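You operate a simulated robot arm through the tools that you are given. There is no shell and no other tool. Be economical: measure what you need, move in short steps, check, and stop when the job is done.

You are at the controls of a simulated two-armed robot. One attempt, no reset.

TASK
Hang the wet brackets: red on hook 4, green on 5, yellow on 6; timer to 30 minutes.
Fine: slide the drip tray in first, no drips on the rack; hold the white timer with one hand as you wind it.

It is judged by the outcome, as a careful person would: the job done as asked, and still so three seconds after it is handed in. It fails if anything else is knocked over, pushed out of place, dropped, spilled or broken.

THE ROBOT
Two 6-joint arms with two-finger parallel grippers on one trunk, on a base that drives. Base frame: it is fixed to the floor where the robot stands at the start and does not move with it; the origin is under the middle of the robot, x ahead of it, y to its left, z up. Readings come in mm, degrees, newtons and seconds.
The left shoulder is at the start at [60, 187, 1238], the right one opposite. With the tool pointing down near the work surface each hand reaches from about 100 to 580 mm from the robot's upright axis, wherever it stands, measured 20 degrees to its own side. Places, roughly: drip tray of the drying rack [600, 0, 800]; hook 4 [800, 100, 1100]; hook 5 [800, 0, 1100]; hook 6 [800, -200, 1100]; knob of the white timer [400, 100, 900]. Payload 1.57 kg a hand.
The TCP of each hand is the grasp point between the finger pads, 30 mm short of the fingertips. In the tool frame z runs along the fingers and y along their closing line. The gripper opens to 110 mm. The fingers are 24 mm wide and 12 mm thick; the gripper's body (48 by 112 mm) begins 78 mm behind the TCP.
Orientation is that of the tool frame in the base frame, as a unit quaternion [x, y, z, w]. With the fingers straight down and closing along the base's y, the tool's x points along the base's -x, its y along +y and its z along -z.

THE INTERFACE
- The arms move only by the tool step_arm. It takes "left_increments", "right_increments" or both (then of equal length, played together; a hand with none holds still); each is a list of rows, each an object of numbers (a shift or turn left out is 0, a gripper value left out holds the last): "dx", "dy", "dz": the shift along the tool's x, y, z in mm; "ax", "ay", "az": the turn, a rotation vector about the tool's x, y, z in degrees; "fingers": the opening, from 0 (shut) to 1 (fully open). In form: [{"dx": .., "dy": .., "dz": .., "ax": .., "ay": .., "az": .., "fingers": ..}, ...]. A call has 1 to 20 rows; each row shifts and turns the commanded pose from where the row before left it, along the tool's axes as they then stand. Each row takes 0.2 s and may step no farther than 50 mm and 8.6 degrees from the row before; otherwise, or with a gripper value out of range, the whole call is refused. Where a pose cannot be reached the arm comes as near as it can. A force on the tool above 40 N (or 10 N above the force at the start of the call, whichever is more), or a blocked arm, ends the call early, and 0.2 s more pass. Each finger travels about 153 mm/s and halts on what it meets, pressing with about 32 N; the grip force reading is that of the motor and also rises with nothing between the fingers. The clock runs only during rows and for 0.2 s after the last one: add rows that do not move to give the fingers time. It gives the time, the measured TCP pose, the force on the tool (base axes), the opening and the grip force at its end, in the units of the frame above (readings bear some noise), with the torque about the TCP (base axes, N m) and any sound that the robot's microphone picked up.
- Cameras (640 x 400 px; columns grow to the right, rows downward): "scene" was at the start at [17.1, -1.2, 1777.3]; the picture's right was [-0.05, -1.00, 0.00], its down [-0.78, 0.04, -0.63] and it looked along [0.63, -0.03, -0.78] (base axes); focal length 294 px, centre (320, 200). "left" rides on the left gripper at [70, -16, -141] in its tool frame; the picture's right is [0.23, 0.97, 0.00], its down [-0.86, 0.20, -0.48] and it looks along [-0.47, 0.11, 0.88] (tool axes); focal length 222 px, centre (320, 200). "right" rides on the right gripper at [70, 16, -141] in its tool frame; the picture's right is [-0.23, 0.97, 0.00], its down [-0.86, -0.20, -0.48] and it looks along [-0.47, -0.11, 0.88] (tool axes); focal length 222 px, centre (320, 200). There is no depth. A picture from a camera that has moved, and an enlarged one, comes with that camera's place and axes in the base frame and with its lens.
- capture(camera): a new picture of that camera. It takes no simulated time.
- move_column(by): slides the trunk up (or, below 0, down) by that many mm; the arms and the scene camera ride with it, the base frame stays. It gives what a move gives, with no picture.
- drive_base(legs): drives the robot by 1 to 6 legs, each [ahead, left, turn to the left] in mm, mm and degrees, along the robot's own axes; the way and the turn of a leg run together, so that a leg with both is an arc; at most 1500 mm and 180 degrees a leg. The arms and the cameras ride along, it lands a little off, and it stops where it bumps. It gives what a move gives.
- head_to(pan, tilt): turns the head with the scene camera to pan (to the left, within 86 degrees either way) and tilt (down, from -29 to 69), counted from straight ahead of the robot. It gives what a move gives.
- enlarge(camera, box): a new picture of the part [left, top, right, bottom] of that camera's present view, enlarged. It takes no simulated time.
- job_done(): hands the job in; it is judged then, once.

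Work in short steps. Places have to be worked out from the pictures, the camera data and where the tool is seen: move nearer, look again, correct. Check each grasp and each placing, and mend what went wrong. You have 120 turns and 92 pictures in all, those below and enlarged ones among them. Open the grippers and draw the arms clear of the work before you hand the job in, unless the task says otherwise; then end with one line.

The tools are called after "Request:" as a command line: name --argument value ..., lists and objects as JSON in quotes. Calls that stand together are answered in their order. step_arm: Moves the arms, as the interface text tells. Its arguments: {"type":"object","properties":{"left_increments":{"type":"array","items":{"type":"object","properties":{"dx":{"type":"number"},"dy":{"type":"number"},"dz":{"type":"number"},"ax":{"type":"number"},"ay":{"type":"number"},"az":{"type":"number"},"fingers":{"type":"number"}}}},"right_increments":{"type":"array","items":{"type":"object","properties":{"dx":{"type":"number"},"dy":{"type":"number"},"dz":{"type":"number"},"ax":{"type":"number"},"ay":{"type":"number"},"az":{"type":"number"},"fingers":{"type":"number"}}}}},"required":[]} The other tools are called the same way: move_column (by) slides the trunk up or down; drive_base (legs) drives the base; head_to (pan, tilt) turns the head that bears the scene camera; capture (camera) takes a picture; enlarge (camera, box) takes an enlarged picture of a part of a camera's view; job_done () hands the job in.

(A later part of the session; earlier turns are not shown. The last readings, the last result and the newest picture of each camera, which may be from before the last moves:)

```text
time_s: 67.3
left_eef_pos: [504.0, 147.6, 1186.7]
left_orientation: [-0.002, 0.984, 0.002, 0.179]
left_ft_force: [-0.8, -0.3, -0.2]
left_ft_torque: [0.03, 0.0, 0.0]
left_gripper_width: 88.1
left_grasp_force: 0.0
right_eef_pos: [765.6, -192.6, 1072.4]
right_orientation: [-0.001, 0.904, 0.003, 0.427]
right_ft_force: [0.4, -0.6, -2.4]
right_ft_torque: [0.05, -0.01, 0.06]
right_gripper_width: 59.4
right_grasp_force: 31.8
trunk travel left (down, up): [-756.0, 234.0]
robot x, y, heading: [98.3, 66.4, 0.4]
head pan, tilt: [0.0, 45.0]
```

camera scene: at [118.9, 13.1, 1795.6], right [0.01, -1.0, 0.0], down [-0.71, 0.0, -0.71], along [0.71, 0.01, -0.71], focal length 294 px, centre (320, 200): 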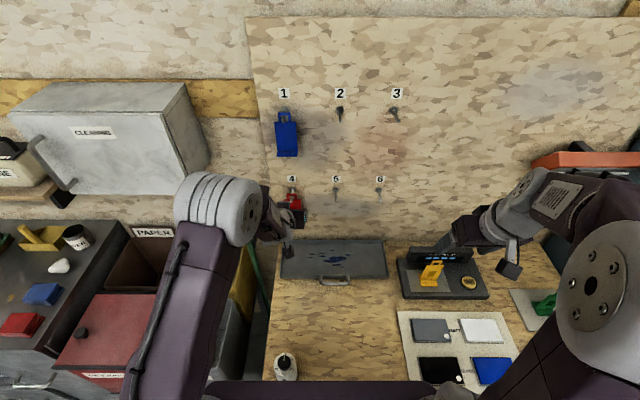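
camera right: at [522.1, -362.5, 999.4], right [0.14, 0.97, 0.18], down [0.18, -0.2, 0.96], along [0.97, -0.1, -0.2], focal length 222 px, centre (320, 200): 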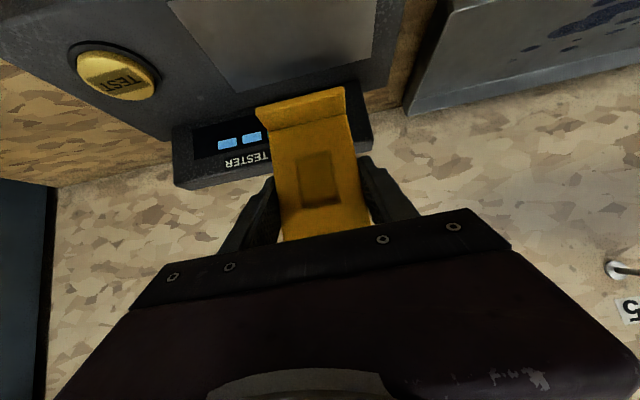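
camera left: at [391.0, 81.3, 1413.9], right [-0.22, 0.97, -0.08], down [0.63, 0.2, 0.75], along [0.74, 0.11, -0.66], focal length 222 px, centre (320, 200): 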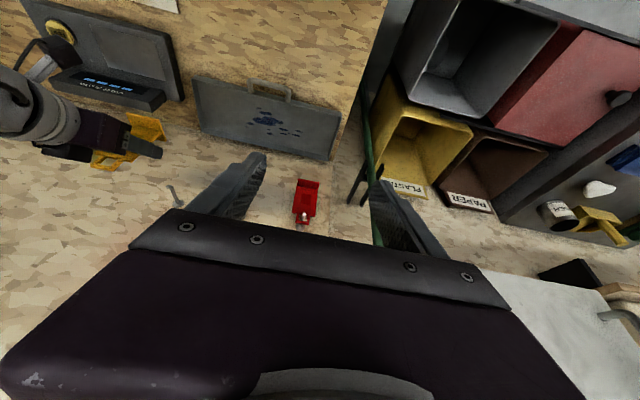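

Now within reach. I set z ~1051, y ~−187 and x ~784, then check alignment.

Request:
step_arm --right_increments '[{"dx": 8, "dy": 3, "dz": 7}, {"dx": 8, "dy": 3, "dz": 7}, {"dx": -11.4, "dz": 13.9}, {}]'

Request:
enlarge --camera "scene" --box '[335, 110, 435, 190]'

Request:
capture --camera "left"

```text
time_s: 68.3
left_eef_pos: [503.1, 151.1, 1186.7]
left_orientation: [-0.004, 0.984, 0.002, 0.179]
left_ft_force: [-0.2, 0.3, -0.4]
left_ft_torque: [-0.02, -0.03, -0.01]
left_gripper_width: 87.9
left_grasp_force: 0.0
right_eef_pos: [785.1, -183.0, 1051.6]
right_orientation: [-0.003, 0.904, 0.003, 0.427]
right_ft_force: [-0.8, 0.3, -2.4]
right_ft_torque: [0.02, -0.01, 0.03]
right_gripper_width: 60.0
right_grasp_force: 31.9
trunk travel left (down, up): [-756.0, 234.0]
robot x, y, heading: [97.7, 65.5, -0.1]
head pan, tilt: [0.0, 45.0]
```

```text
5.00 times, centred on (385, 150) of scene
camera zoom: at [121.1, 66.5, 1675.6], right [0.01, -1.0, 0.0], down [-0.71, 0.0, -0.71], along [0.71, 0.01, -0.71], focal length 1468 px, centre (-5, 450)
```

zoom: 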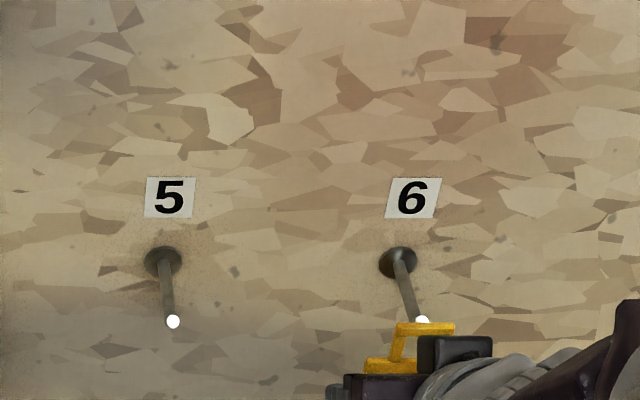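

```text
30 pictures are left
camera left: at [388.7, 134.0, 1294.1], right [-0.22, 0.97, -0.08], down [0.63, 0.2, 0.75], along [0.75, 0.11, -0.66], focal length 222 px, centre (320, 200)
```

left: 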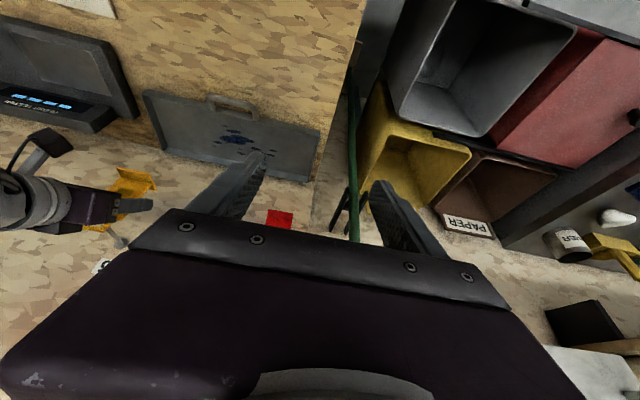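

The eye is ~3 mm too far +y; I correct, raise 1.5 mm, and insert 25 mm in small steps.

Request:
step_arm --right_increments '[{"dx": -1.2, "dy": -3, "dz": -1}, {"dx": -5, "dz": 6.2}, {"dx": -5, "dz": 6.2}, {"dx": -6, "dz": 7.3}, {}]'

Request:
enlarge --camera "scene" --box '[335, 110, 435, 190]'

Request:
enlarge --camera "left" --box '[60, 140, 190, 260]'

```text
time_s: 69.5
left_eef_pos: [505.2, 152.6, 1185.8]
left_orientation: [-0.002, 0.984, 0.001, 0.18]
left_ft_force: [0.5, 0.0, -0.8]
left_ft_torque: [0.02, -0.01, -0.02]
left_gripper_width: 88.0
left_grasp_force: 0.0
right_eef_pos: [811.0, -186.0, 1051.2]
right_orientation: [-0.002, 0.905, 0.001, 0.426]
right_ft_force: [-2.1, -0.9, -9.3]
right_ft_torque: [0.01, -0.11, 0.02]
right_gripper_width: 59.7
right_grasp_force: 32.3
trunk travel left (down, up): [-756.0, 234.0]
robot x, y, heading: [96.5, 68.3, 0.4]
head pan, tilt: [0.0, 45.0]
```

```text
5.00 times, centred on (385, 150) of scene
camera zoom: at [122.4, 67.2, 1675.5], right [0.01, -1.0, 0.0], down [-0.71, 0.0, -0.71], along [0.71, 0.0, -0.71], focal length 1468 px, centre (-5, 450)
```

zoom: 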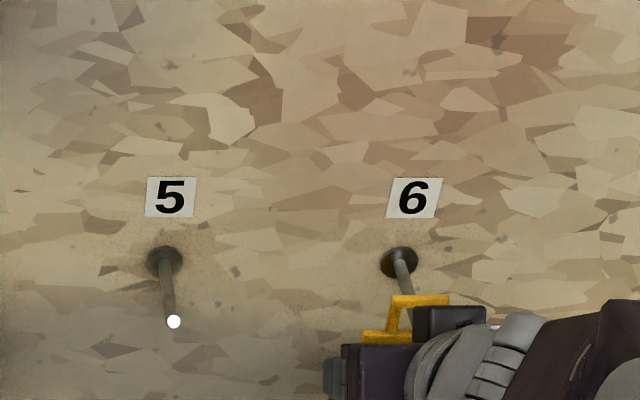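

```text
3.33 times, centred on (125, 200) of left
camera zoom: at [389.7, 134.5, 1293.7], right [-0.22, 0.97, -0.08], down [0.63, 0.2, 0.75], along [0.75, 0.11, -0.66], focal length 740 px, centre (970, 200)
```

zoom: 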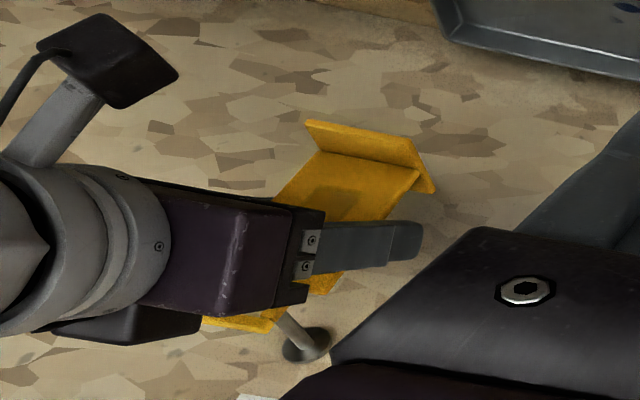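

The peg is through, resting on the lower edge (−9 N). I lower 4 mm and check.

Request:
step_arm --right_increments '[{"dx": 1.6, "dy": 1, "dz": 1.3}, {"dx": 1.6, "dz": 1.3}, {}]'

Request:
step_arm --right_increments '[{"dx": -5, "dz": 7.6}, {"dx": -5, "dz": 7.6}, {}]'

```text
time_s: 70.3
left_eef_pos: [504.9, 152.5, 1186.3]
left_orientation: [-0.002, 0.984, 0.0, 0.18]
left_ft_force: [-1.3, -0.5, 0.4]
left_ft_torque: [0.0, -0.04, 0.06]
left_gripper_width: 88.1
left_grasp_force: 0.1
right_eef_pos: [810.8, -185.0, 1047.3]
right_orientation: [-0.003, 0.905, 0.001, 0.426]
right_ft_force: [-0.6, 0.2, -3.0]
right_ft_torque: [-0.02, 0.01, 0.01]
right_gripper_width: 59.9
right_grasp_force: 31.7
trunk travel left (down, up): [-756.0, 234.0]
robot x, y, heading: [96.9, 63.9, 0.4]
head pan, tilt: [0.0, 45.0]
```

```text
time_s: 71.2
left_eef_pos: [503.2, 152.3, 1186.8]
left_orientation: [-0.002, 0.984, 0.0, 0.18]
left_ft_force: [0.1, 0.3, -0.9]
left_ft_torque: [-0.01, 0.01, 0.0]
left_gripper_width: 88.1
left_grasp_force: 0.0
right_eef_pos: [827.8, -184.6, 1047.0]
right_orientation: [-0.002, 0.904, 0.001, 0.427]
right_ft_force: [0.1, 0.1, -3.5]
right_ft_torque: [-0.05, -0.01, 0.03]
right_gripper_width: 59.6
right_grasp_force: 32.1
trunk travel left (down, up): [-756.0, 234.0]
robot x, y, heading: [95.6, 65.8, 0.4]
head pan, tilt: [0.0, 45.0]
```

Free. A little deeper, then lower until the peg carries it.

Request:
step_arm --right_increments '[{"dx": -3.5, "dz": 5}, {"dx": 2.3, "dz": 1.9}, {}]'

Request:
step_arm --right_increments '[{"dx": 1.5, "dz": 1.3}, {}]'

Request:
step_arm --right_increments '[{"dx": 1.5, "dz": 1.3}, {}]'

```text
time_s: 72.0
left_eef_pos: [504.0, 152.6, 1185.9]
left_orientation: [-0.002, 0.984, 0.0, 0.179]
left_ft_force: [-0.7, -0.5, 0.5]
left_ft_torque: [0.01, 0.04, -0.02]
left_gripper_width: 88.1
left_grasp_force: 0.1
right_eef_pos: [833.6, -183.6, 1042.7]
right_orientation: [-0.003, 0.904, 0.001, 0.427]
right_ft_force: [-0.3, 0.0, -2.0]
right_ft_torque: [0.04, 0.01, -0.02]
right_gripper_width: 59.6
right_grasp_force: 32.3
trunk travel left (down, up): [-756.0, 234.0]
robot x, y, heading: [100.1, 62.0, 0.7]
head pan, tilt: [0.0, 45.0]
```

```text
time_s: 72.5
left_eef_pos: [503.4, 152.3, 1187.2]
left_orientation: [-0.003, 0.984, 0.001, 0.179]
left_ft_force: [-0.5, 0.0, 0.3]
left_ft_torque: [0.02, 0.0, -0.02]
left_gripper_width: 87.9
left_grasp_force: 0.1
right_eef_pos: [833.5, -183.7, 1041.7]
right_orientation: [-0.003, 0.905, 0.002, 0.426]
right_ft_force: [0.4, 0.3, -2.9]
right_ft_torque: [-0.01, 0.02, -0.02]
right_gripper_width: 59.7
right_grasp_force: 32.6
trunk travel left (down, up): [-756.0, 234.0]
robot x, y, heading: [96.6, 66.9, 0.1]
head pan, tilt: [0.0, 45.0]
```

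```text
time_s: 73.2
left_eef_pos: [503.9, 153.4, 1186.8]
left_orientation: [-0.002, 0.984, 0.001, 0.179]
left_ft_force: [-0.1, 0.0, 0.5]
left_ft_torque: [0.01, -0.02, -0.01]
left_gripper_width: 88.1
left_grasp_force: 0.0
right_eef_pos: [833.7, -185.3, 1038.4]
right_orientation: [-0.002, 0.904, 0.001, 0.427]
right_ft_force: [-0.1, -0.4, -3.1]
right_ft_torque: [-0.02, 0.01, 0.02]
right_gripper_width: 59.9
right_grasp_force: 32.0
trunk travel left (down, up): [-756.0, 234.0]
robot x, y, heading: [94.2, 63.8, 0.6]
head pan, tilt: [0.0, 45.0]
```

Request:
step_arm --right_increments '[{"dx": 1.5, "dz": 1.3}, {}]'

Request:
step_arm --right_increments '[{"dx": 1.2, "dz": 1.0}, {}]'

```text
time_s: 73.8
left_eef_pos: [503.6, 151.9, 1187.2]
left_orientation: [-0.003, 0.984, 0.0, 0.18]
left_ft_force: [0.6, -0.5, 0.4]
left_ft_torque: [-0.03, 0.02, 0.0]
left_gripper_width: 87.8
left_grasp_force: 0.1
right_eef_pos: [835.0, -184.5, 1038.2]
right_orientation: [-0.002, 0.904, 0.001, 0.427]
right_ft_force: [2.3, -1.2, 4.6]
right_ft_torque: [0.05, 0.18, 0.02]
right_gripper_width: 59.9
right_grasp_force: 32.0
trunk travel left (down, up): [-756.0, 234.0]
robot x, y, heading: [95.0, 66.2, 0.2]
head pan, tilt: [0.0, 45.0]
```

```text
time_s: 74.3
left_eef_pos: [503.0, 152.4, 1188.5]
left_orientation: [-0.002, 0.983, 0.0, 0.181]
left_ft_force: [-0.1, -0.2, 0.8]
left_ft_torque: [0.02, 0.01, -0.02]
left_gripper_width: 88.1
left_grasp_force: 0.0
right_eef_pos: [834.4, -185.2, 1038.6]
right_orientation: [-0.003, 0.903, 0.001, 0.429]
right_ft_force: [7.0, -3.3, 16.8]
right_ft_torque: [0.08, 0.49, 0.02]
right_gripper_width: 59.7
right_grasp_force: 32.2
trunk travel left (down, up): [-756.0, 234.0]
robot x, y, heading: [96.1, 60.3, 0.5]
head pan, tilt: [0.0, 45.0]
```

The peg carries the load now. I ease up 1.5 mm, release and withdraw.

Request:
step_arm --right_increments '[{"dx": -1.2, "dz": -1.0}, {"fingers": 0.6}, {"fingers": 0.8}, {}, {}]'

Request:
step_arm --right_increments '[{"dz": -15}, {"dz": -25}, {"dz": -40}, {"dz": -40}, {}]'

Request:
capture --camera "scene"

```text
time_s: 75.5
left_eef_pos: [503.5, 152.1, 1187.1]
left_orientation: [-0.003, 0.984, 0.001, 0.18]
left_ft_force: [0.6, -0.6, -0.2]
left_ft_torque: [-0.01, 0.02, 0.01]
left_gripper_width: 88.3
left_grasp_force: 0.1
right_eef_pos: [834.3, -184.1, 1037.6]
right_orientation: [-0.002, 0.905, 0.001, 0.426]
right_ft_force: [0.2, 0.2, -0.2]
right_ft_torque: [0.04, 0.01, 0.02]
right_gripper_width: 87.8
right_grasp_force: 0.0
trunk travel left (down, up): [-756.0, 234.0]
robot x, y, heading: [99.0, 66.7, 0.4]
head pan, tilt: [0.0, 45.0]
```

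```text
time_s: 76.8
left_eef_pos: [504.5, 152.8, 1187.7]
left_orientation: [-0.004, 0.984, 0.001, 0.179]
left_ft_force: [-0.2, 0.3, 0.2]
left_ft_torque: [-0.04, 0.03, -0.01]
left_gripper_width: 88.1
left_grasp_force: 0.1
right_eef_pos: [741.7, -186.6, 1113.4]
right_orientation: [-0.002, 0.905, 0.0, 0.426]
right_ft_force: [-0.1, -0.3, 0.1]
right_ft_torque: [0.02, 0.01, 0.0]
right_gripper_width: 88.2
right_grasp_force: 0.1
trunk travel left (down, up): [-756.0, 234.0]
robot x, y, heading: [98.7, 66.4, 0.4]
head pan, tilt: [0.0, 45.0]
```

```text
27 pictures are left
camera scene: at [121.9, 67.8, 1675.6], right [0.01, -1.0, 0.0], down [-0.71, 0.0, -0.71], along [0.71, 0.0, -0.71], focal length 294 px, centre (320, 200)
```

scene: 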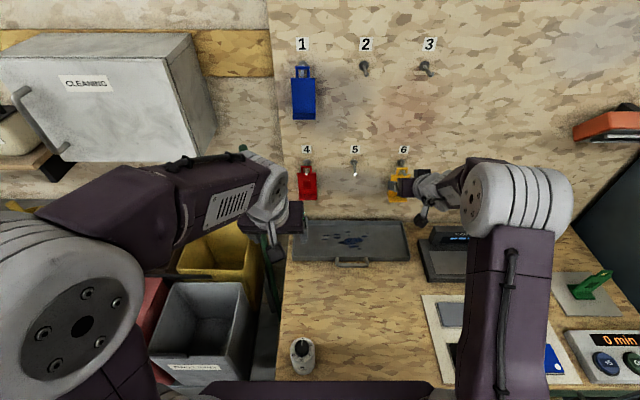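

Red and yellow both hang. Green is far right, about [575,−762], also facing me. Before fetching it, I test whether the right hand can cross its shoulder plane when held higher, since that is needed for hook 5.

Request:
step_arm --right_increments '[{"dx": -27, "dz": -38}, {"dx": -27, "dz": -38}, {"dx": -27, "dz": -20}, {"dx": -27, "dz": -20}, {"dy": 30}, {"dy": 30}, {"dy": 30}, {"dy": 30}, {"dy": 30}, {}]'

```text
time_s: 79.0
left_eef_pos: [502.8, 152.1, 1186.6]
left_orientation: [-0.002, 0.984, 0.001, 0.18]
left_ft_force: [0.4, 0.1, -0.7]
left_ft_torque: [0.02, 0.02, 0.01]
left_gripper_width: 87.9
left_grasp_force: 0.1
right_eef_pos: [720.8, -34.7, 1271.4]
right_orientation: [-0.003, 0.904, 0.001, 0.426]
right_ft_force: [0.6, 0.2, -0.8]
right_ft_torque: [-0.03, 0.01, -0.01]
right_gripper_width: 88.0
right_grasp_force: 0.1
trunk travel left (down, up): [-756.0, 234.0]
robot x, y, heading: [98.2, 66.4, 0.4]
head pan, tilt: [0.0, 45.0]
```

Crossing works high up. I now drive back and right to fetch green.

Request:
drive_base --legs '[[-100, 0, 0], [0, -480, 0]]'

Request:
step_arm --right_increments '[{"dy": -38}, {"dy": -38}, {"dy": -38}, {"dy": -38}, {"dy": -38}, {"dy": -38}, {}]'

Request:
capture --camera "right"

```text
time_s: 82.6
left_eef_pos: [407.1, -327.4, 1186.6]
left_orientation: [-0.003, 0.984, 0.001, 0.179]
left_ft_force: [0.2, -0.3, -0.6]
left_ft_torque: [0.0, 0.0, 0.0]
left_gripper_width: 88.1
left_grasp_force: 0.0
right_eef_pos: [622.5, -513.6, 1272.2]
right_orientation: [-0.003, 0.905, 0.001, 0.426]
right_ft_force: [0.1, -0.5, -0.1]
right_ft_torque: [-0.02, -0.03, 0.01]
right_gripper_width: 88.0
right_grasp_force: 0.1
trunk travel left (down, up): [-756.0, 234.0]
robot x, y, heading: [1.3, -418.1, 0.4]
head pan, tilt: [0.0, 45.0]
```

```text
time_s: 84.2
left_eef_pos: [406.9, -327.3, 1187.1]
left_orientation: [-0.003, 0.984, 0.0, 0.18]
left_ft_force: [-0.2, -0.2, 0.5]
left_ft_torque: [0.01, 0.01, 0.0]
left_gripper_width: 87.7
left_grasp_force: 0.1
right_eef_pos: [624.4, -743.1, 1272.2]
right_orientation: [-0.002, 0.905, 0.0, 0.426]
right_ft_force: [0.4, 0.6, 0.5]
right_ft_torque: [-0.01, 0.01, -0.03]
right_gripper_width: 87.9
right_grasp_force: 0.0
trunk travel left (down, up): [-756.0, 234.0]
robot x, y, heading: [0.8, -419.7, 0.2]
head pan, tilt: [0.0, 45.0]
```

```text
26 pictures are left
camera right: at [470.0, -727.2, 1308.2], right [0.14, 0.97, 0.17], down [0.18, -0.2, 0.96], along [0.97, -0.1, -0.2], focal length 222 px, centre (320, 200)
```

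right: 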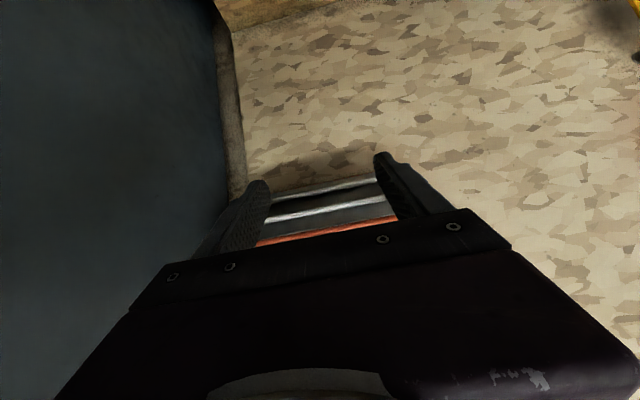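

The cabinet face is at y ≈ −930, clear. I descend to a pose in front of and above green and look.

Request:
step_arm --right_increments '[{"dx": 40.3, "dy": -2.7, "dz": 5.4}, {"dx": 40.3, "dy": -2.7, "dz": 5.4}, {"dx": 40.3, "dy": -2.7, "dz": 5.4}, {"dx": 40.3, "dy": -2.7, "dz": 5.4}, {"dx": 40.3, "dy": -2.7, "dz": 5.4}, {"dx": 40.3, "dy": -2.7, "dz": 5.4}, {"dx": 40.3, "dy": -2.7, "dz": 5.4}, {}]'

Request:
capture --camera "right"

```text
time_s: 86.0
left_eef_pos: [407.3, -328.2, 1187.3]
left_orientation: [-0.003, 0.984, 0.0, 0.18]
left_ft_force: [0.0, -0.4, -1.1]
left_ft_torque: [0.0, -0.04, 0.0]
left_gripper_width: 88.1
left_grasp_force: 0.0
right_eef_pos: [474.0, -762.6, 1030.9]
right_orientation: [-0.002, 0.904, 0.001, 0.427]
right_ft_force: [0.8, 0.3, 0.4]
right_ft_torque: [-0.01, 0.02, -0.01]
right_gripper_width: 87.8
right_grasp_force: 0.1
trunk travel left (down, up): [-756.0, 234.0]
robot x, y, heading: [2.1, -410.4, 0.3]
head pan, tilt: [0.0, 45.0]
```

```text
25 pictures are left
camera right: at [319.8, -747.3, 1066.9], right [0.14, 0.97, 0.18], down [0.18, -0.2, 0.96], along [0.97, -0.1, -0.2], focal length 222 px, centre (320, 200)
```

right: 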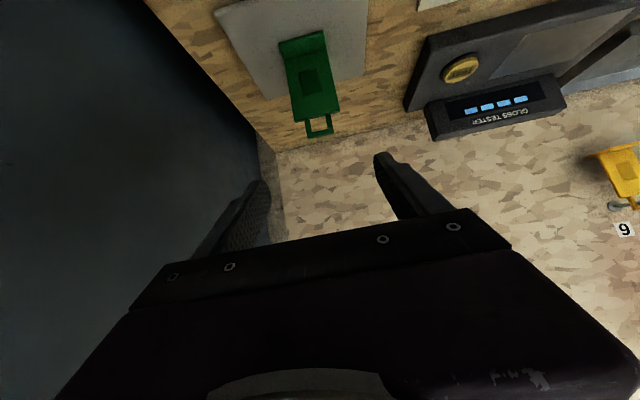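

Green's plate: y −789…−729, top z 907, x ≈ 575. I descend and advance to straddle it.

Request:
step_arm --right_increments '[{"dx": 28.9, "dy": 1.8, "dz": 26.3}, {"dx": 28.9, "dy": 1.8, "dz": 26.3}, {"dz": 31.5}, {"dz": 31.5}, {"dz": 31.5}, {"dz": 31.5}, {}]'

Request:
capture --camera "right"

```text
time_s: 87.6
left_eef_pos: [407.1, -327.6, 1187.8]
left_orientation: [-0.004, 0.984, 0.001, 0.179]
left_ft_force: [-0.3, -1.0, -0.5]
left_ft_torque: [-0.01, -0.02, 0.05]
left_gripper_width: 87.9
left_grasp_force: 0.0
right_eef_pos: [599.8, -782.8, 894.6]
right_orientation: [-0.002, 0.904, 0.001, 0.427]
right_ft_force: [-0.3, -0.6, -1.3]
right_ft_torque: [-0.03, 0.02, 0.01]
right_gripper_width: 88.0
right_grasp_force: 0.1
right hand out of reach, approached as far as the arm can: row 1, 2
trunk travel left (down, up): [-756.0, 234.0]
robot x, y, heading: [2.0, -417.5, 0.6]
head pan, tilt: [0.0, 45.0]
```

```text
24 pictures are left
camera right: at [444.6, -766.6, 930.8], right [0.14, 0.97, 0.18], down [0.18, -0.2, 0.96], along [0.97, -0.1, -0.2], focal length 222 px, centre (320, 200)
```

right: 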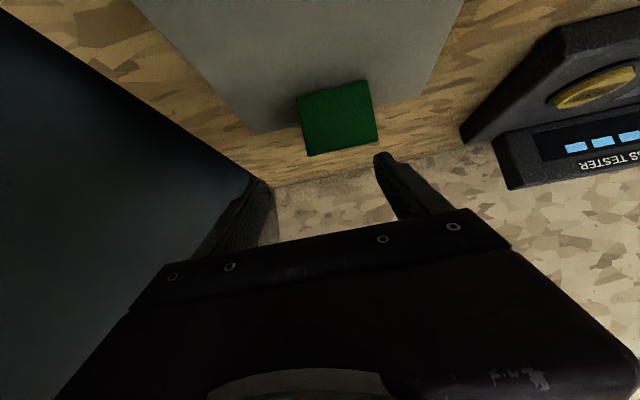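

The arm was diverted and green appears tipped backward. I retract along the tool axis and look.

Request:
step_arm --right_increments '[{"dz": -20}, {"dz": -30}, {"dz": -40}, {"dz": -40}, {}]'

Request:
capture --camera "right"

Request:
enlarge --camera "scene" --box '[370, 190, 570, 320]'

```text
time_s: 88.8
left_eef_pos: [407.2, -328.8, 1187.9]
left_orientation: [-0.003, 0.984, 0.001, 0.18]
left_ft_force: [-0.8, 0.4, 0.3]
left_ft_torque: [-0.02, 0.01, 0.0]
left_gripper_width: 88.0
left_grasp_force: 0.1
right_eef_pos: [502.7, -786.3, 979.5]
right_orientation: [-0.002, 0.905, 0.004, 0.426]
right_ft_force: [1.0, 0.2, 0.8]
right_ft_torque: [-0.05, 0.01, -0.03]
right_gripper_width: 88.2
right_grasp_force: 0.1
right hand out of reach, approached as far as the arm can: row 4
trunk travel left (down, up): [-756.0, 234.0]
robot x, y, heading: [3.2, -418.2, 0.3]
head pan, tilt: [0.0, 45.0]
```

```text
23 pictures are left
camera right: at [348.7, -770.4, 1016.1], right [0.14, 0.97, 0.18], down [0.18, -0.2, 0.96], along [0.97, -0.1, -0.2], focal length 222 px, centre (320, 200)
```

right: 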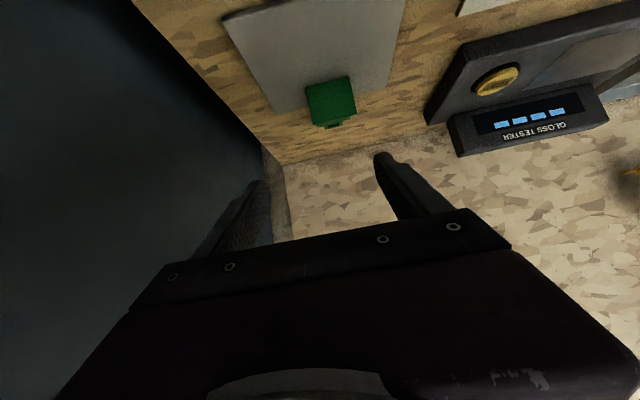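

```text
3.08 times, centred on (470, 255) of scene
camera zoom: at [24.9, -413.4, 1675.6], right [0.01, -1.0, 0.0], down [-0.71, 0.0, -0.71], along [0.71, 0.0, -0.71], focal length 903 px, centre (-142, 31)
```

zoom: 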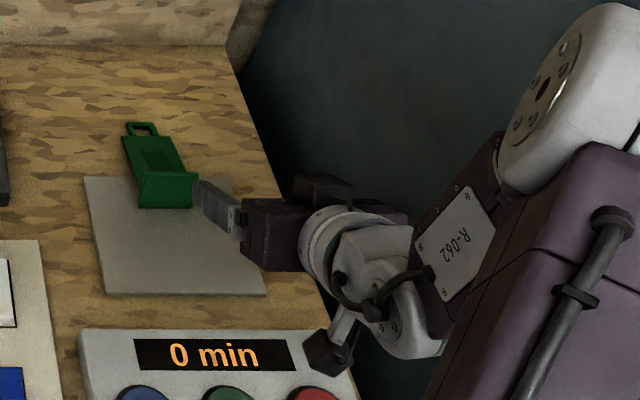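

Green tipped onto its back on the plate: its root is near [620,−758], its eye end near [737,−762], and the foot faces me. I'll grip its edges with the tool straight down near x 659, then rotate it upright. First I raise the hand and point it down.

Request:
step_arm --right_increments '[{"dx": -26, "dz": -21}, {"dx": -26, "dz": -21}, {"dx": -26, "dz": -21}, {"ay": 7.23}, {"ay": 7.23}, {"ay": 7.23}, {"ay": 7.23}, {"ay": 7.23}, {"ay": 7.23}, {"ay": 7.23}, {}]'

Request:
drive_base --legs '[[90, 0, 0]]'

```text
time_s: 91.2
left_eef_pos: [405.8, -329.0, 1186.7]
left_orientation: [-0.004, 0.984, 0.0, 0.181]
left_ft_force: [0.2, 0.1, 0.6]
left_ft_torque: [0.0, -0.02, -0.02]
left_gripper_width: 87.9
left_grasp_force: 0.2
right_eef_pos: [504.6, -786.5, 1080.5]
right_orientation: [-0.002, 1.0, -0.001, -0.002]
right_ft_force: [-0.5, 1.0, -0.2]
right_ft_torque: [-0.03, 0.0, 0.03]
right_gripper_width: 87.9
right_grasp_force: 0.0
trunk travel left (down, up): [-756.0, 234.0]
robot x, y, heading: [2.6, -418.4, 0.5]
head pan, tilt: [0.0, 45.0]
```

```text
time_s: 92.3
left_eef_pos: [494.0, -327.5, 1188.1]
left_orientation: [-0.003, 0.984, 0.001, 0.18]
left_ft_force: [-0.2, -0.2, -0.2]
left_ft_torque: [-0.01, -0.03, 0.01]
left_gripper_width: 88.1
left_grasp_force: 0.1
right_eef_pos: [591.4, -785.9, 1082.1]
right_orientation: [-0.004, 1.0, -0.001, 0.0]
right_ft_force: [-0.1, -0.2, -0.3]
right_ft_torque: [-0.03, -0.02, 0.01]
right_gripper_width: 87.9
right_grasp_force: 0.0
trunk travel left (down, up): [-756.0, 234.0]
robot x, y, heading: [91.3, -416.8, 0.7]
head pan, tilt: [0.0, 45.0]
```

Now I move above green (x≈600 first, y −759, z 960) and look.

Request:
step_arm --right_increments '[{"dy": 7, "dz": 30}, {"dy": 7, "dz": 30}, {"dy": 7, "dz": 30}, {"dy": 6, "dz": 30}, {}]'

Request:
capture --camera "right"

```text
time_s: 93.5
left_eef_pos: [496.1, -327.6, 1187.5]
left_orientation: [-0.003, 0.984, 0.0, 0.181]
left_ft_force: [-0.4, 0.3, 0.5]
left_ft_torque: [-0.01, 0.01, -0.01]
left_gripper_width: 87.8
left_grasp_force: 0.2
right_eef_pos: [593.9, -758.2, 961.5]
right_orientation: [-0.003, 1.0, 0.0, -0.001]
right_ft_force: [0.0, 0.6, 0.1]
right_ft_torque: [0.02, -0.01, 0.04]
right_gripper_width: 88.0
right_grasp_force: 0.0
trunk travel left (down, up): [-756.0, 234.0]
robot x, y, heading: [90.8, -417.1, 0.5]
head pan, tilt: [0.0, 45.0]
```

```text
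21 pictures are left
camera right: at [522.6, -742.5, 1102.6], right [0.22, 0.98, 0.0], down [0.86, -0.19, 0.48], along [0.47, -0.11, -0.88], focal length 222 px, centre (320, 200)
```

right: 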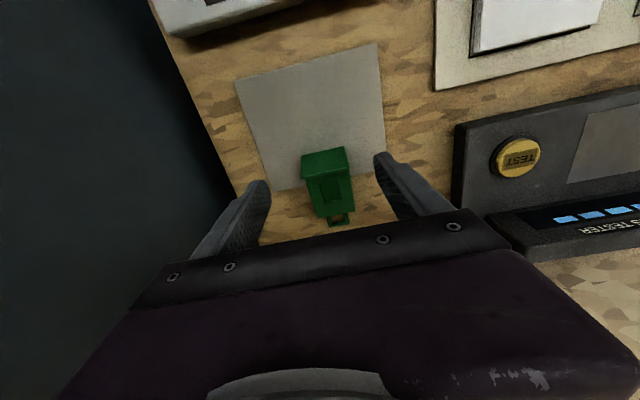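

Consistent: the foot spans x 611–628 with its top at z 853, and the plate centre is at y ≈ −760. I go to the grip point [664,−760,838] with the tool down.

Request:
step_arm --right_increments '[{"dx": -23, "dy": -0.7, "dz": 20}, {"dx": -23, "dy": -0.7, "dz": 20}, {"dx": -23, "dy": -0.7, "dz": 20}, {"dz": 20}, {"dz": 20}, {"dz": 21}, {}]'

Request:
capture --camera "right"

```text
time_s: 95.1
left_eef_pos: [496.5, -326.8, 1188.0]
left_orientation: [-0.003, 0.984, 0.0, 0.18]
left_ft_force: [0.4, -0.6, -0.6]
left_ft_torque: [-0.02, -0.03, -0.03]
left_gripper_width: 87.7
left_grasp_force: 0.1
right_eef_pos: [649.3, -758.0, 842.8]
right_orientation: [-0.003, 1.0, -0.001, -0.001]
right_ft_force: [0.1, 0.4, 0.3]
right_ft_torque: [-0.03, 0.02, -0.03]
right_gripper_width: 88.1
right_grasp_force: 0.1
right hand out of reach, approached as far as the arm can: row 5
trunk travel left (down, up): [-756.0, 234.0]
robot x, y, heading: [90.4, -415.9, 0.5]
head pan, tilt: [0.0, 45.0]
```

```text
20 pictures are left
camera right: at [579.2, -741.3, 983.5], right [0.22, 0.98, 0.0], down [0.86, -0.19, 0.48], along [0.47, -0.11, -0.88], focal length 222 px, centre (320, 200)
```

right: 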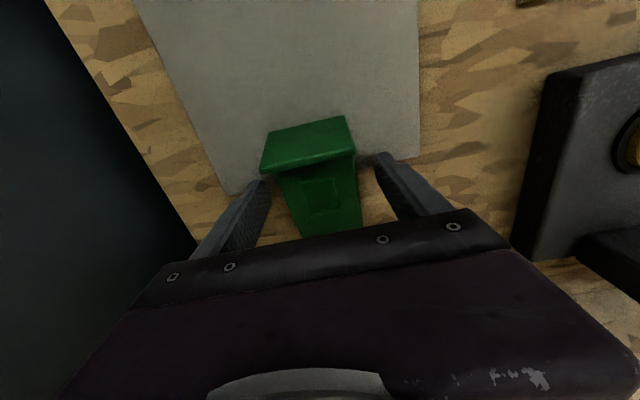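

Grip at x 649 is good enough. I lower 4 mm with the trunk, then close.

Request:
move_column --by -4

Request:
step_arm --right_increments '[{"fingers": 0.6}, {"fingers": 0.5}, {"fingers": 0.3}, {}, {}]'

```text
time_s: 95.6
left_eef_pos: [496.7, -328.0, 1182.3]
left_orientation: [-0.003, 0.984, 0.0, 0.181]
left_ft_force: [0.6, 0.4, 0.2]
left_ft_torque: [0.0, -0.02, -0.01]
left_gripper_width: 88.2
left_grasp_force: 0.0
right_eef_pos: [650.7, -757.2, 837.7]
right_orientation: [-0.002, 1.0, 0.0, -0.002]
right_ft_force: [0.3, -0.5, 0.1]
right_ft_torque: [-0.02, -0.03, 0.02]
right_gripper_width: 87.7
right_grasp_force: 0.1
trunk travel left (down, up): [-752.0, 238.0]
robot x, y, heading: [92.1, -412.9, 0.3]
head pan, tilt: [0.0, 45.0]
```

```text
time_s: 96.8
left_eef_pos: [497.2, -328.1, 1182.8]
left_orientation: [-0.003, 0.984, 0.001, 0.18]
left_ft_force: [-0.3, 0.0, 0.3]
left_ft_torque: [-0.03, 0.02, -0.01]
left_gripper_width: 88.0
left_grasp_force: 0.0
right_eef_pos: [650.6, -758.3, 837.6]
right_orientation: [-0.003, 1.0, 0.0, 0.0]
right_ft_force: [1.0, -0.6, 0.2]
right_ft_torque: [-0.08, -0.03, -0.04]
right_gripper_width: 59.6
right_grasp_force: 32.2
trunk travel left (down, up): [-752.0, 238.0]
robot x, y, heading: [95.9, -415.8, 0.6]
head pan, tilt: [0.0, 45.0]
```

Gripped (59.6 mm). I lift with the trunk and check.

Request:
move_column --by 130

Request:
capture --camera "right"

```text
time_s: 98.4
left_eef_pos: [496.7, -328.1, 1312.4]
left_orientation: [-0.002, 0.984, -0.001, 0.18]
left_ft_force: [0.2, 0.5, 0.0]
left_ft_torque: [0.0, 0.03, -0.03]
left_gripper_width: 87.9
left_grasp_force: 0.1
right_eef_pos: [651.7, -758.0, 967.8]
right_orientation: [-0.002, 1.0, 0.001, -0.001]
right_ft_force: [0.3, -0.8, -0.1]
right_ft_torque: [0.0, 0.0, -0.02]
right_gripper_width: 33.1
right_grasp_force: 0.0
trunk travel left (down, up): [-882.0, 108.0]
robot x, y, heading: [91.6, -416.5, 0.4]
head pan, tilt: [0.0, 45.0]
```

```text
19 pictures are left
camera right: at [579.6, -741.4, 1109.5], right [0.22, 0.98, 0.0], down [0.86, -0.19, 0.48], along [0.46, -0.11, -0.88], focal length 222 px, centre (320, 200)
```

right: 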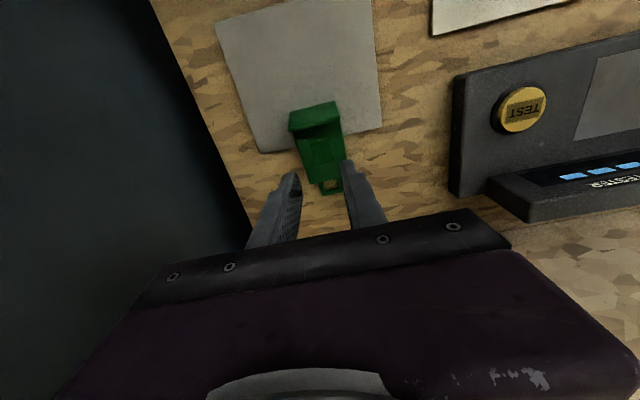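

It slipped: the grip was only at the fingertips, and green still lies in the same place. Gripping at the foot/plate root near x ≈ 620 gives far more contact. I open, shift back 31 mm and descend again.

Request:
step_arm --right_increments '[{"fingers": 0.8}, {"dx": 15}, {"dx": 16}, {}]'

Request:
enlarge --camera "right" --box '[220, 80, 420, 230]'

```text
time_s: 99.4
left_eef_pos: [496.5, -327.8, 1313.3]
left_orientation: [-0.003, 0.984, 0.001, 0.18]
left_ft_force: [-0.7, 0.0, -0.5]
left_ft_torque: [0.03, 0.01, 0.01]
left_gripper_width: 88.2
left_grasp_force: 0.0
right_eef_pos: [643.7, -763.1, 962.3]
right_orientation: [-0.002, 1.0, 0.0, -0.002]
right_ft_force: [0.1, 0.3, 0.2]
right_ft_torque: [-0.01, -0.01, 0.05]
right_gripper_width: 87.9
right_grasp_force: 0.1
right hand out of reach, approached as far as the arm can: row 2, 3
trunk travel left (down, up): [-882.0, 108.0]
robot x, y, heading: [89.3, -416.5, 0.3]
head pan, tilt: [0.0, 45.0]
```

```text
2.67 times, centred on (320, 155) of right
camera zoom: at [573.0, -746.7, 1105.0], right [0.22, 0.98, 0.0], down [0.86, -0.19, 0.48], along [0.46, -0.11, -0.88], focal length 592 px, centre (320, 320)
```

zoom: 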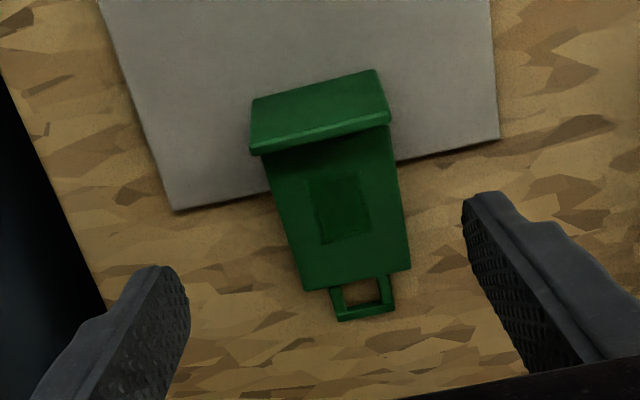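

Foot: x 606–620, centre y −759. I lower the trunk partway, shift to x≈616, then descend the rest.

Request:
move_column --by -70

Request:
step_arm --right_increments '[{"dx": 13, "dy": 2}, {"dx": 14, "dy": 2}, {}]'

```text
time_s: 100.5
left_eef_pos: [496.2, -328.2, 1243.9]
left_orientation: [-0.003, 0.984, 0.0, 0.18]
left_ft_force: [-0.1, -0.4, 0.2]
left_ft_torque: [0.0, 0.01, -0.01]
left_gripper_width: 87.7
left_grasp_force: 0.1
right_eef_pos: [644.5, -761.2, 893.5]
right_orientation: [-0.002, 1.0, -0.001, -0.001]
right_ft_force: [0.3, -0.3, -0.6]
right_ft_torque: [0.0, -0.01, -0.06]
right_gripper_width: 87.9
right_grasp_force: 0.1
trunk travel left (down, up): [-812.0, 178.0]
robot x, y, heading: [92.0, -414.0, 0.3]
head pan, tilt: [0.0, 45.0]
```

```text
time_s: 101.2
left_eef_pos: [497.3, -328.3, 1242.9]
left_orientation: [-0.002, 0.984, 0.0, 0.181]
left_ft_force: [0.9, 0.1, 0.0]
left_ft_torque: [0.02, -0.02, -0.03]
left_gripper_width: 87.9
left_grasp_force: 0.1
right_eef_pos: [643.8, -762.3, 893.0]
right_orientation: [-0.003, 1.0, -0.001, -0.002]
right_ft_force: [0.7, 0.3, -0.6]
right_ft_torque: [-0.01, -0.03, 0.01]
right_gripper_width: 88.4
right_grasp_force: 0.0
right hand out of reach, approached as far as the arm can: row 1, 2
trunk travel left (down, up): [-812.0, 178.0]
robot x, y, heading: [93.1, -415.3, 0.7]
head pan, tilt: [0.0, 45.0]
```

The arm won't step back from here, so I use the base: drive back 27 mm, then re-read.

Request:
drive_base --legs '[[-27, 3, 0]]'

```text
time_s: 102.1
left_eef_pos: [476.2, -325.8, 1239.8]
left_orientation: [-0.002, 0.984, 0.0, 0.177]
left_ft_force: [0.6, 0.2, -0.3]
left_ft_torque: [0.0, 0.04, 0.01]
left_gripper_width: 88.0
left_grasp_force: 0.0
right_eef_pos: [621.1, -759.9, 889.4]
right_orientation: [-0.002, 1.0, 0.001, -0.005]
right_ft_force: [0.3, 0.3, 0.0]
right_ft_torque: [0.02, 0.05, -0.01]
right_gripper_width: 88.0
right_grasp_force: 0.0
trunk travel left (down, up): [-812.0, 178.0]
robot x, y, heading: [65.3, -411.0, 0.2]
head pan, tilt: [0.0, 45.0]
```

Request:
move_column --by -53

Request:
capture --camera "right"

```text
time_s: 103.0
left_eef_pos: [469.5, -325.7, 1189.8]
left_orientation: [-0.002, 0.984, 0.0, 0.18]
left_ft_force: [0.4, 0.4, 0.1]
left_ft_torque: [0.0, 0.0, 0.01]
left_gripper_width: 87.9
left_grasp_force: 0.1
right_eef_pos: [616.4, -760.5, 841.3]
right_orientation: [-0.003, 1.0, 0.001, -0.001]
right_ft_force: [0.6, -0.3, 0.5]
right_ft_torque: [0.0, 0.01, -0.01]
right_gripper_width: 88.0
right_grasp_force: 0.1
trunk travel left (down, up): [-759.0, 231.0]
robot x, y, heading: [64.6, -412.5, 0.0]
head pan, tilt: [0.0, 45.0]
```

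```text
17 pictures are left
camera right: at [545.4, -743.8, 982.4], right [0.22, 0.98, 0.0], down [0.86, -0.19, 0.48], along [0.46, -0.11, -0.88], focal length 222 px, centre (320, 200)
```

right: 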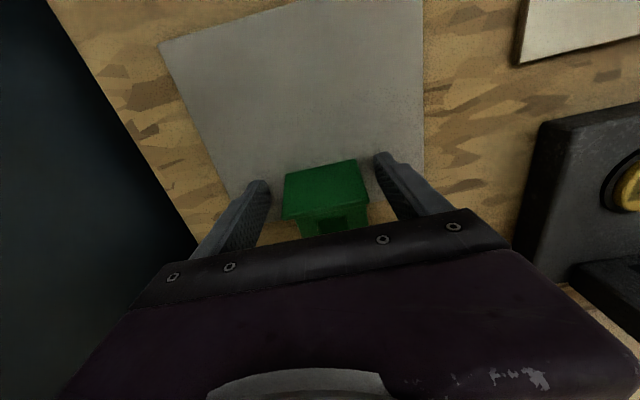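

The foot sits squarely between the fingers. I close firmly, then lift with the trunk.

Request:
step_arm --right_increments '[{"fingers": 0.6}, {"fingers": 0.5}, {"fingers": 0.3}, {}, {}]'

Request:
move_column --by 25

Request:
capture --camera "right"

```text
time_s: 104.2
left_eef_pos: [469.4, -325.7, 1189.5]
left_orientation: [-0.002, 0.984, 0.001, 0.18]
left_ft_force: [0.2, 0.1, 0.0]
left_ft_torque: [-0.02, -0.03, 0.04]
left_gripper_width: 87.8
left_grasp_force: 0.1
right_eef_pos: [617.2, -760.4, 840.3]
right_orientation: [-0.003, 1.0, 0.0, -0.002]
right_ft_force: [0.5, 0.7, -0.2]
right_ft_torque: [0.0, 0.03, -0.01]
right_gripper_width: 60.1
right_grasp_force: 31.7
trunk travel left (down, up): [-759.0, 231.0]
robot x, y, heading: [61.7, -416.3, 0.3]
head pan, tilt: [0.0, 45.0]
```

```text
time_s: 104.9
left_eef_pos: [469.0, -325.3, 1215.3]
left_orientation: [-0.003, 0.984, 0.001, 0.18]
left_ft_force: [0.4, -0.5, 0.7]
left_ft_torque: [-0.01, -0.04, 0.01]
left_gripper_width: 88.3
left_grasp_force: 0.1
right_eef_pos: [616.5, -760.2, 866.3]
right_orientation: [-0.003, 1.0, 0.0, -0.001]
right_ft_force: [-0.4, -0.7, -2.6]
right_ft_torque: [0.0, 0.11, 0.01]
right_gripper_width: 60.1
right_grasp_force: 31.7
trunk travel left (down, up): [-784.0, 206.0]
robot x, y, heading: [64.6, -412.4, 0.6]
head pan, tilt: [0.0, 45.0]
```

```text
16 pictures are left
camera right: at [546.4, -744.2, 1006.6], right [0.22, 0.98, 0.0], down [0.86, -0.19, 0.47], along [0.46, -0.11, -0.88], focal length 222 px, centre (320, 200)
```

right: 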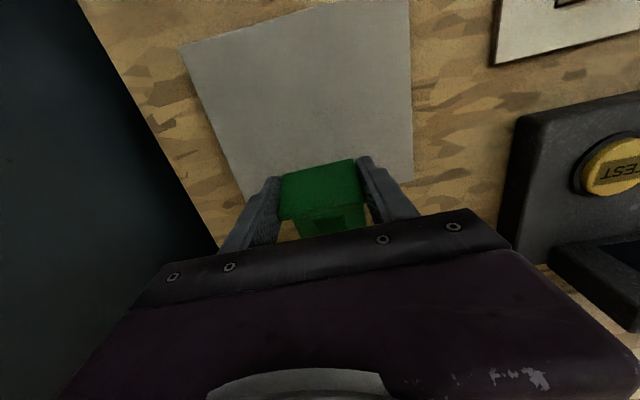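

Green is held securely. I raise it and rotate the hand nose-up, so the bracket becomes upright.

Request:
move_column --by 100

Request:
step_arm --right_increments '[{"dz": -30, "dx": 10}, {"dz": -30, "dx": 10}, {"dz": -30, "dx": 10}, {"ay": -7.5}, {"ay": -7.5}, {"ay": -7.5}, {"ay": -7.5}, {"ay": -7.5}, {"ay": -7.5}, {"ay": -7.5}, {"ay": -7.5}, {}]'

```text
time_s: 106.2
left_eef_pos: [470.5, -325.6, 1314.6]
left_orientation: [-0.003, 0.984, 0.001, 0.179]
left_ft_force: [0.2, -0.6, 0.2]
left_ft_torque: [-0.02, 0.01, 0.01]
left_gripper_width: 87.9
left_grasp_force: 0.1
right_eef_pos: [616.6, -760.7, 964.7]
right_orientation: [-0.002, 1.0, -0.001, -0.002]
right_ft_force: [-0.1, -0.9, -2.7]
right_ft_torque: [-0.02, 0.1, 0.02]
right_gripper_width: 60.0
right_grasp_force: 31.7
trunk travel left (down, up): [-884.0, 106.0]
robot x, y, heading: [63.1, -410.5, 0.3]
head pan, tilt: [0.0, 45.0]
```

```text
time_s: 108.8
left_eef_pos: [470.3, -324.9, 1315.3]
left_orientation: [-0.002, 0.984, 0.0, 0.179]
left_ft_force: [-1.0, 0.1, 0.3]
left_ft_torque: [0.01, 0.02, -0.01]
left_gripper_width: 88.0
left_grasp_force: 0.0
right_eef_pos: [767.3, -834.8, 1015.4]
right_orientation: [-0.002, 0.867, 0.001, 0.498]
right_ft_force: [-0.1, -0.3, -3.2]
right_ft_torque: [-0.02, 0.1, 0.0]
right_gripper_width: 59.7
right_grasp_force: 32.0
right hand out of reach, approached as far as the arm can: row 1, 2, 3, 4, 5, 6, 7, 8, 9, 10, 11
trunk travel left (down, up): [-884.0, 106.0]
robot x, y, heading: [61.0, -413.7, 0.4]
head pan, tilt: [0.0, 45.0]
```

The hand drifted forward, near the wall. I back the base away immediately, then look.

Request:
drive_base --legs '[[-200, 0, 0]]'

Request:
step_arm --right_increments '[{"dz": -30}, {"dz": -40}, {"dz": -40}, {}]'

Request:
capture --camera "scene"

```text
time_s: 110.5
left_eef_pos: [272.8, -325.8, 1312.9]
left_orientation: [-0.004, 0.984, 0.002, 0.177]
left_ft_force: [1.1, 0.3, -0.5]
left_ft_torque: [-0.04, 0.01, 0.01]
left_gripper_width: 88.1
left_grasp_force: 0.0
right_eef_pos: [570.2, -836.6, 1014.4]
right_orientation: [-0.004, 0.868, 0.003, 0.497]
right_ft_force: [1.2, 0.2, -3.6]
right_ft_torque: [-0.03, 0.11, 0.04]
right_gripper_width: 60.0
right_grasp_force: 32.3
trunk travel left (down, up): [-884.0, 106.0]
robot x, y, heading: [-136.1, -415.3, 0.2]
head pan, tilt: [0.0, 45.0]
```

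```text
time_s: 111.5
left_eef_pos: [268.4, -325.9, 1314.3]
left_orientation: [-0.004, 0.984, 0.001, 0.179]
left_ft_force: [0.7, -0.1, -0.2]
left_ft_torque: [0.01, 0.03, 0.02]
left_gripper_width: 87.9
left_grasp_force: 0.1
right_eef_pos: [548.8, -880.7, 1034.0]
right_orientation: [-0.003, 0.867, 0.003, 0.498]
right_ft_force: [-1.0, 0.4, -3.5]
right_ft_torque: [0.02, 0.11, -0.02]
right_gripper_width: 60.0
right_grasp_force: 32.3
right hand out of reach, approached as far as the arm can: row 1, 2, 3
trunk travel left (down, up): [-884.0, 106.0]
robot x, y, heading: [-136.4, -411.9, 0.3]
head pan, tilt: [0.0, 45.0]
```

```text
15 pictures are left
camera scene: at [-113.2, -411.6, 1803.6], right [0.01, -1.0, 0.0], down [-0.71, 0.0, -0.71], along [0.71, 0.01, -0.71], focal length 294 px, centre (320, 200)
```

scene: 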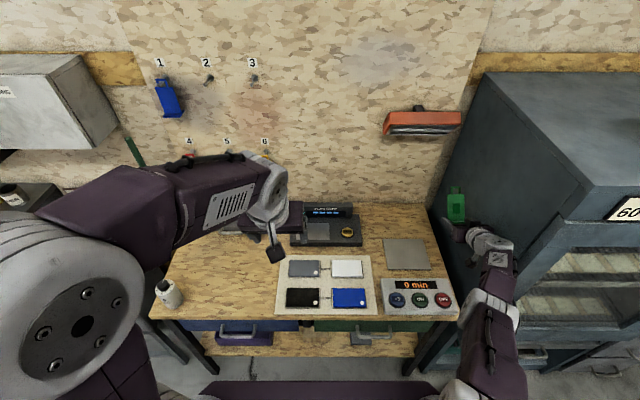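

The arm is stretched and close to the cabinet side. I try moving the hand inward (+y) first.

Request:
step_arm --right_increments '[{"dy": 20}, {"dy": 20}, {"dy": 20}, {}]'

```text
time_s: 112.5
left_eef_pos: [270.4, -327.9, 1314.9]
left_orientation: [-0.004, 0.984, 0.001, 0.179]
left_ft_force: [-0.6, -0.9, 0.0]
left_ft_torque: [-0.02, -0.01, -0.03]
left_gripper_width: 88.1
left_grasp_force: 0.0
right_eef_pos: [570.9, -834.8, 1022.4]
right_orientation: [-0.004, 0.867, 0.003, 0.499]
right_ft_force: [-0.3, -0.1, -2.0]
right_ft_torque: [-0.01, 0.08, -0.02]
right_gripper_width: 59.8
right_grasp_force: 32.0
right hand out of reach, approached as far as the arm can: row 1, 2, 3
trunk travel left (down, up): [-884.0, 106.0]
robot x, y, heading: [-137.4, -415.8, 0.6]
head pan, tilt: [0.0, 45.0]
```

The arm is stuck fully stretched. I command motion straight toward the shoulder along the wrist line.

Request:
step_arm --right_increments '[{"dx": 9.8, "dy": 19.2, "dz": -39.5}, {"dx": 9.8, "dy": 19.2, "dz": -39.5}, {"dx": 9.8, "dy": 19.2, "dz": -39.5}, {}]'

```text
time_s: 113.5
left_eef_pos: [269.1, -326.5, 1314.4]
left_orientation: [-0.003, 0.984, 0.0, 0.18]
left_ft_force: [-0.2, 0.2, 0.3]
left_ft_torque: [0.0, 0.02, -0.01]
left_gripper_width: 88.1
left_grasp_force: 0.1
right_eef_pos: [566.6, -835.5, 1011.7]
right_orientation: [-0.003, 0.867, 0.002, 0.498]
right_ft_force: [0.5, 0.5, -3.3]
right_ft_torque: [0.03, 0.14, 0.01]
right_gripper_width: 59.8
right_grasp_force: 31.5
right hand out of reach, approached as far as the arm can: row 1, 2, 3
trunk travel left (down, up): [-884.0, 106.0]
robot x, y, heading: [-133.8, -411.6, 0.6]
head pan, tilt: [0.0, 45.0]
```

Radial motion is stuck at the straight-arm singularity. I try a mixed motion: upward and inward with some tool rotation.

Request:
step_arm --right_increments '[{"dx": -30, "dy": 20, "dz": -30, "ay": 8}, {"dx": -30, "dy": 20, "dz": -30, "ay": 8}, {"dx": -30, "dy": 20, "dz": -30, "ay": 8}, {"dx": -30, "dy": 20, "dz": -30, "ay": -8}, {"dx": -30, "dy": 20, "dz": -30, "ay": -8}, {"dx": -20, "dy": 20, "dz": -40}, {}]'

```text
time_s: 115.0
left_eef_pos: [270.1, -327.0, 1314.7]
left_orientation: [-0.003, 0.984, 0.0, 0.18]
left_ft_force: [0.0, 0.1, 0.2]
left_ft_torque: [-0.04, 0.0, -0.03]
left_gripper_width: 88.2
left_grasp_force: 0.1
right_eef_pos: [559.8, -728.9, 1252.2]
right_orientation: [-0.003, 0.9, 0.002, 0.437]
right_ft_force: [-0.2, 0.3, -2.4]
right_ft_torque: [-0.01, 0.12, -0.03]
right_gripper_width: 59.9
right_grasp_force: 32.0
right hand out of reach, approached as far as the arm can: row 1, 2, 3
trunk travel left (down, up): [-884.0, 106.0]
robot x, y, heading: [-136.6, -410.8, 0.5]
head pan, tilt: [0.0, 45.0]
```

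Unstuck. I bring the hand back a bit and complete the nose-up rotation.

Request:
step_arm --right_increments '[{"dx": 25, "dz": -31}, {"dx": 25, "dz": -31}, {"ay": -7.5}, {"ay": -7.5}, {"ay": -7.5}, {"ay": -7.5}, {"ay": -7.5}, {"ay": -7.5}, {"ay": -7.5}, {}]'

Request:
enlarge --camera "scene" --box '[380, 80, 560, 260]'

```text
time_s: 117.2
left_eef_pos: [269.0, -326.0, 1314.8]
left_orientation: [-0.004, 0.984, 0.001, 0.18]
left_ft_force: [-0.5, 0.6, -0.8]
left_ft_torque: [-0.01, -0.01, 0.0]
left_gripper_width: 87.8
left_grasp_force: 0.1
right_eef_pos: [505.7, -756.3, 1268.6]
right_orientation: [0.001, 0.614, 0.007, 0.789]
right_ft_force: [0.2, -0.1, -2.5]
right_ft_torque: [0.02, 0.01, 0.03]
right_gripper_width: 59.8
right_grasp_force: 31.3
right hand out of reach, approached as far as the arm can: row 7, 8, 9
trunk travel left (down, up): [-884.0, 106.0]
robot x, y, heading: [-136.4, -414.0, 0.6]
head pan, tilt: [0.0, 45.0]
```

```text
2.22 times, centred on (470, 170) of scene
camera zoom: at [-112.9, -411.4, 1803.6], right [0.01, -1.0, 0.0], down [-0.71, 0.0, -0.71], along [0.71, 0.0, -0.71], focal length 652 px, centre (-13, 267)
```

zoom: 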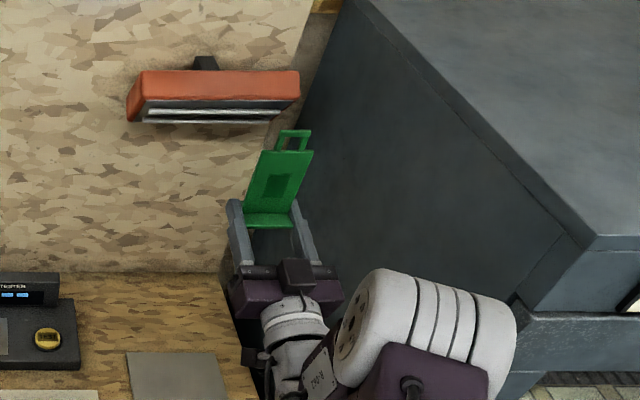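

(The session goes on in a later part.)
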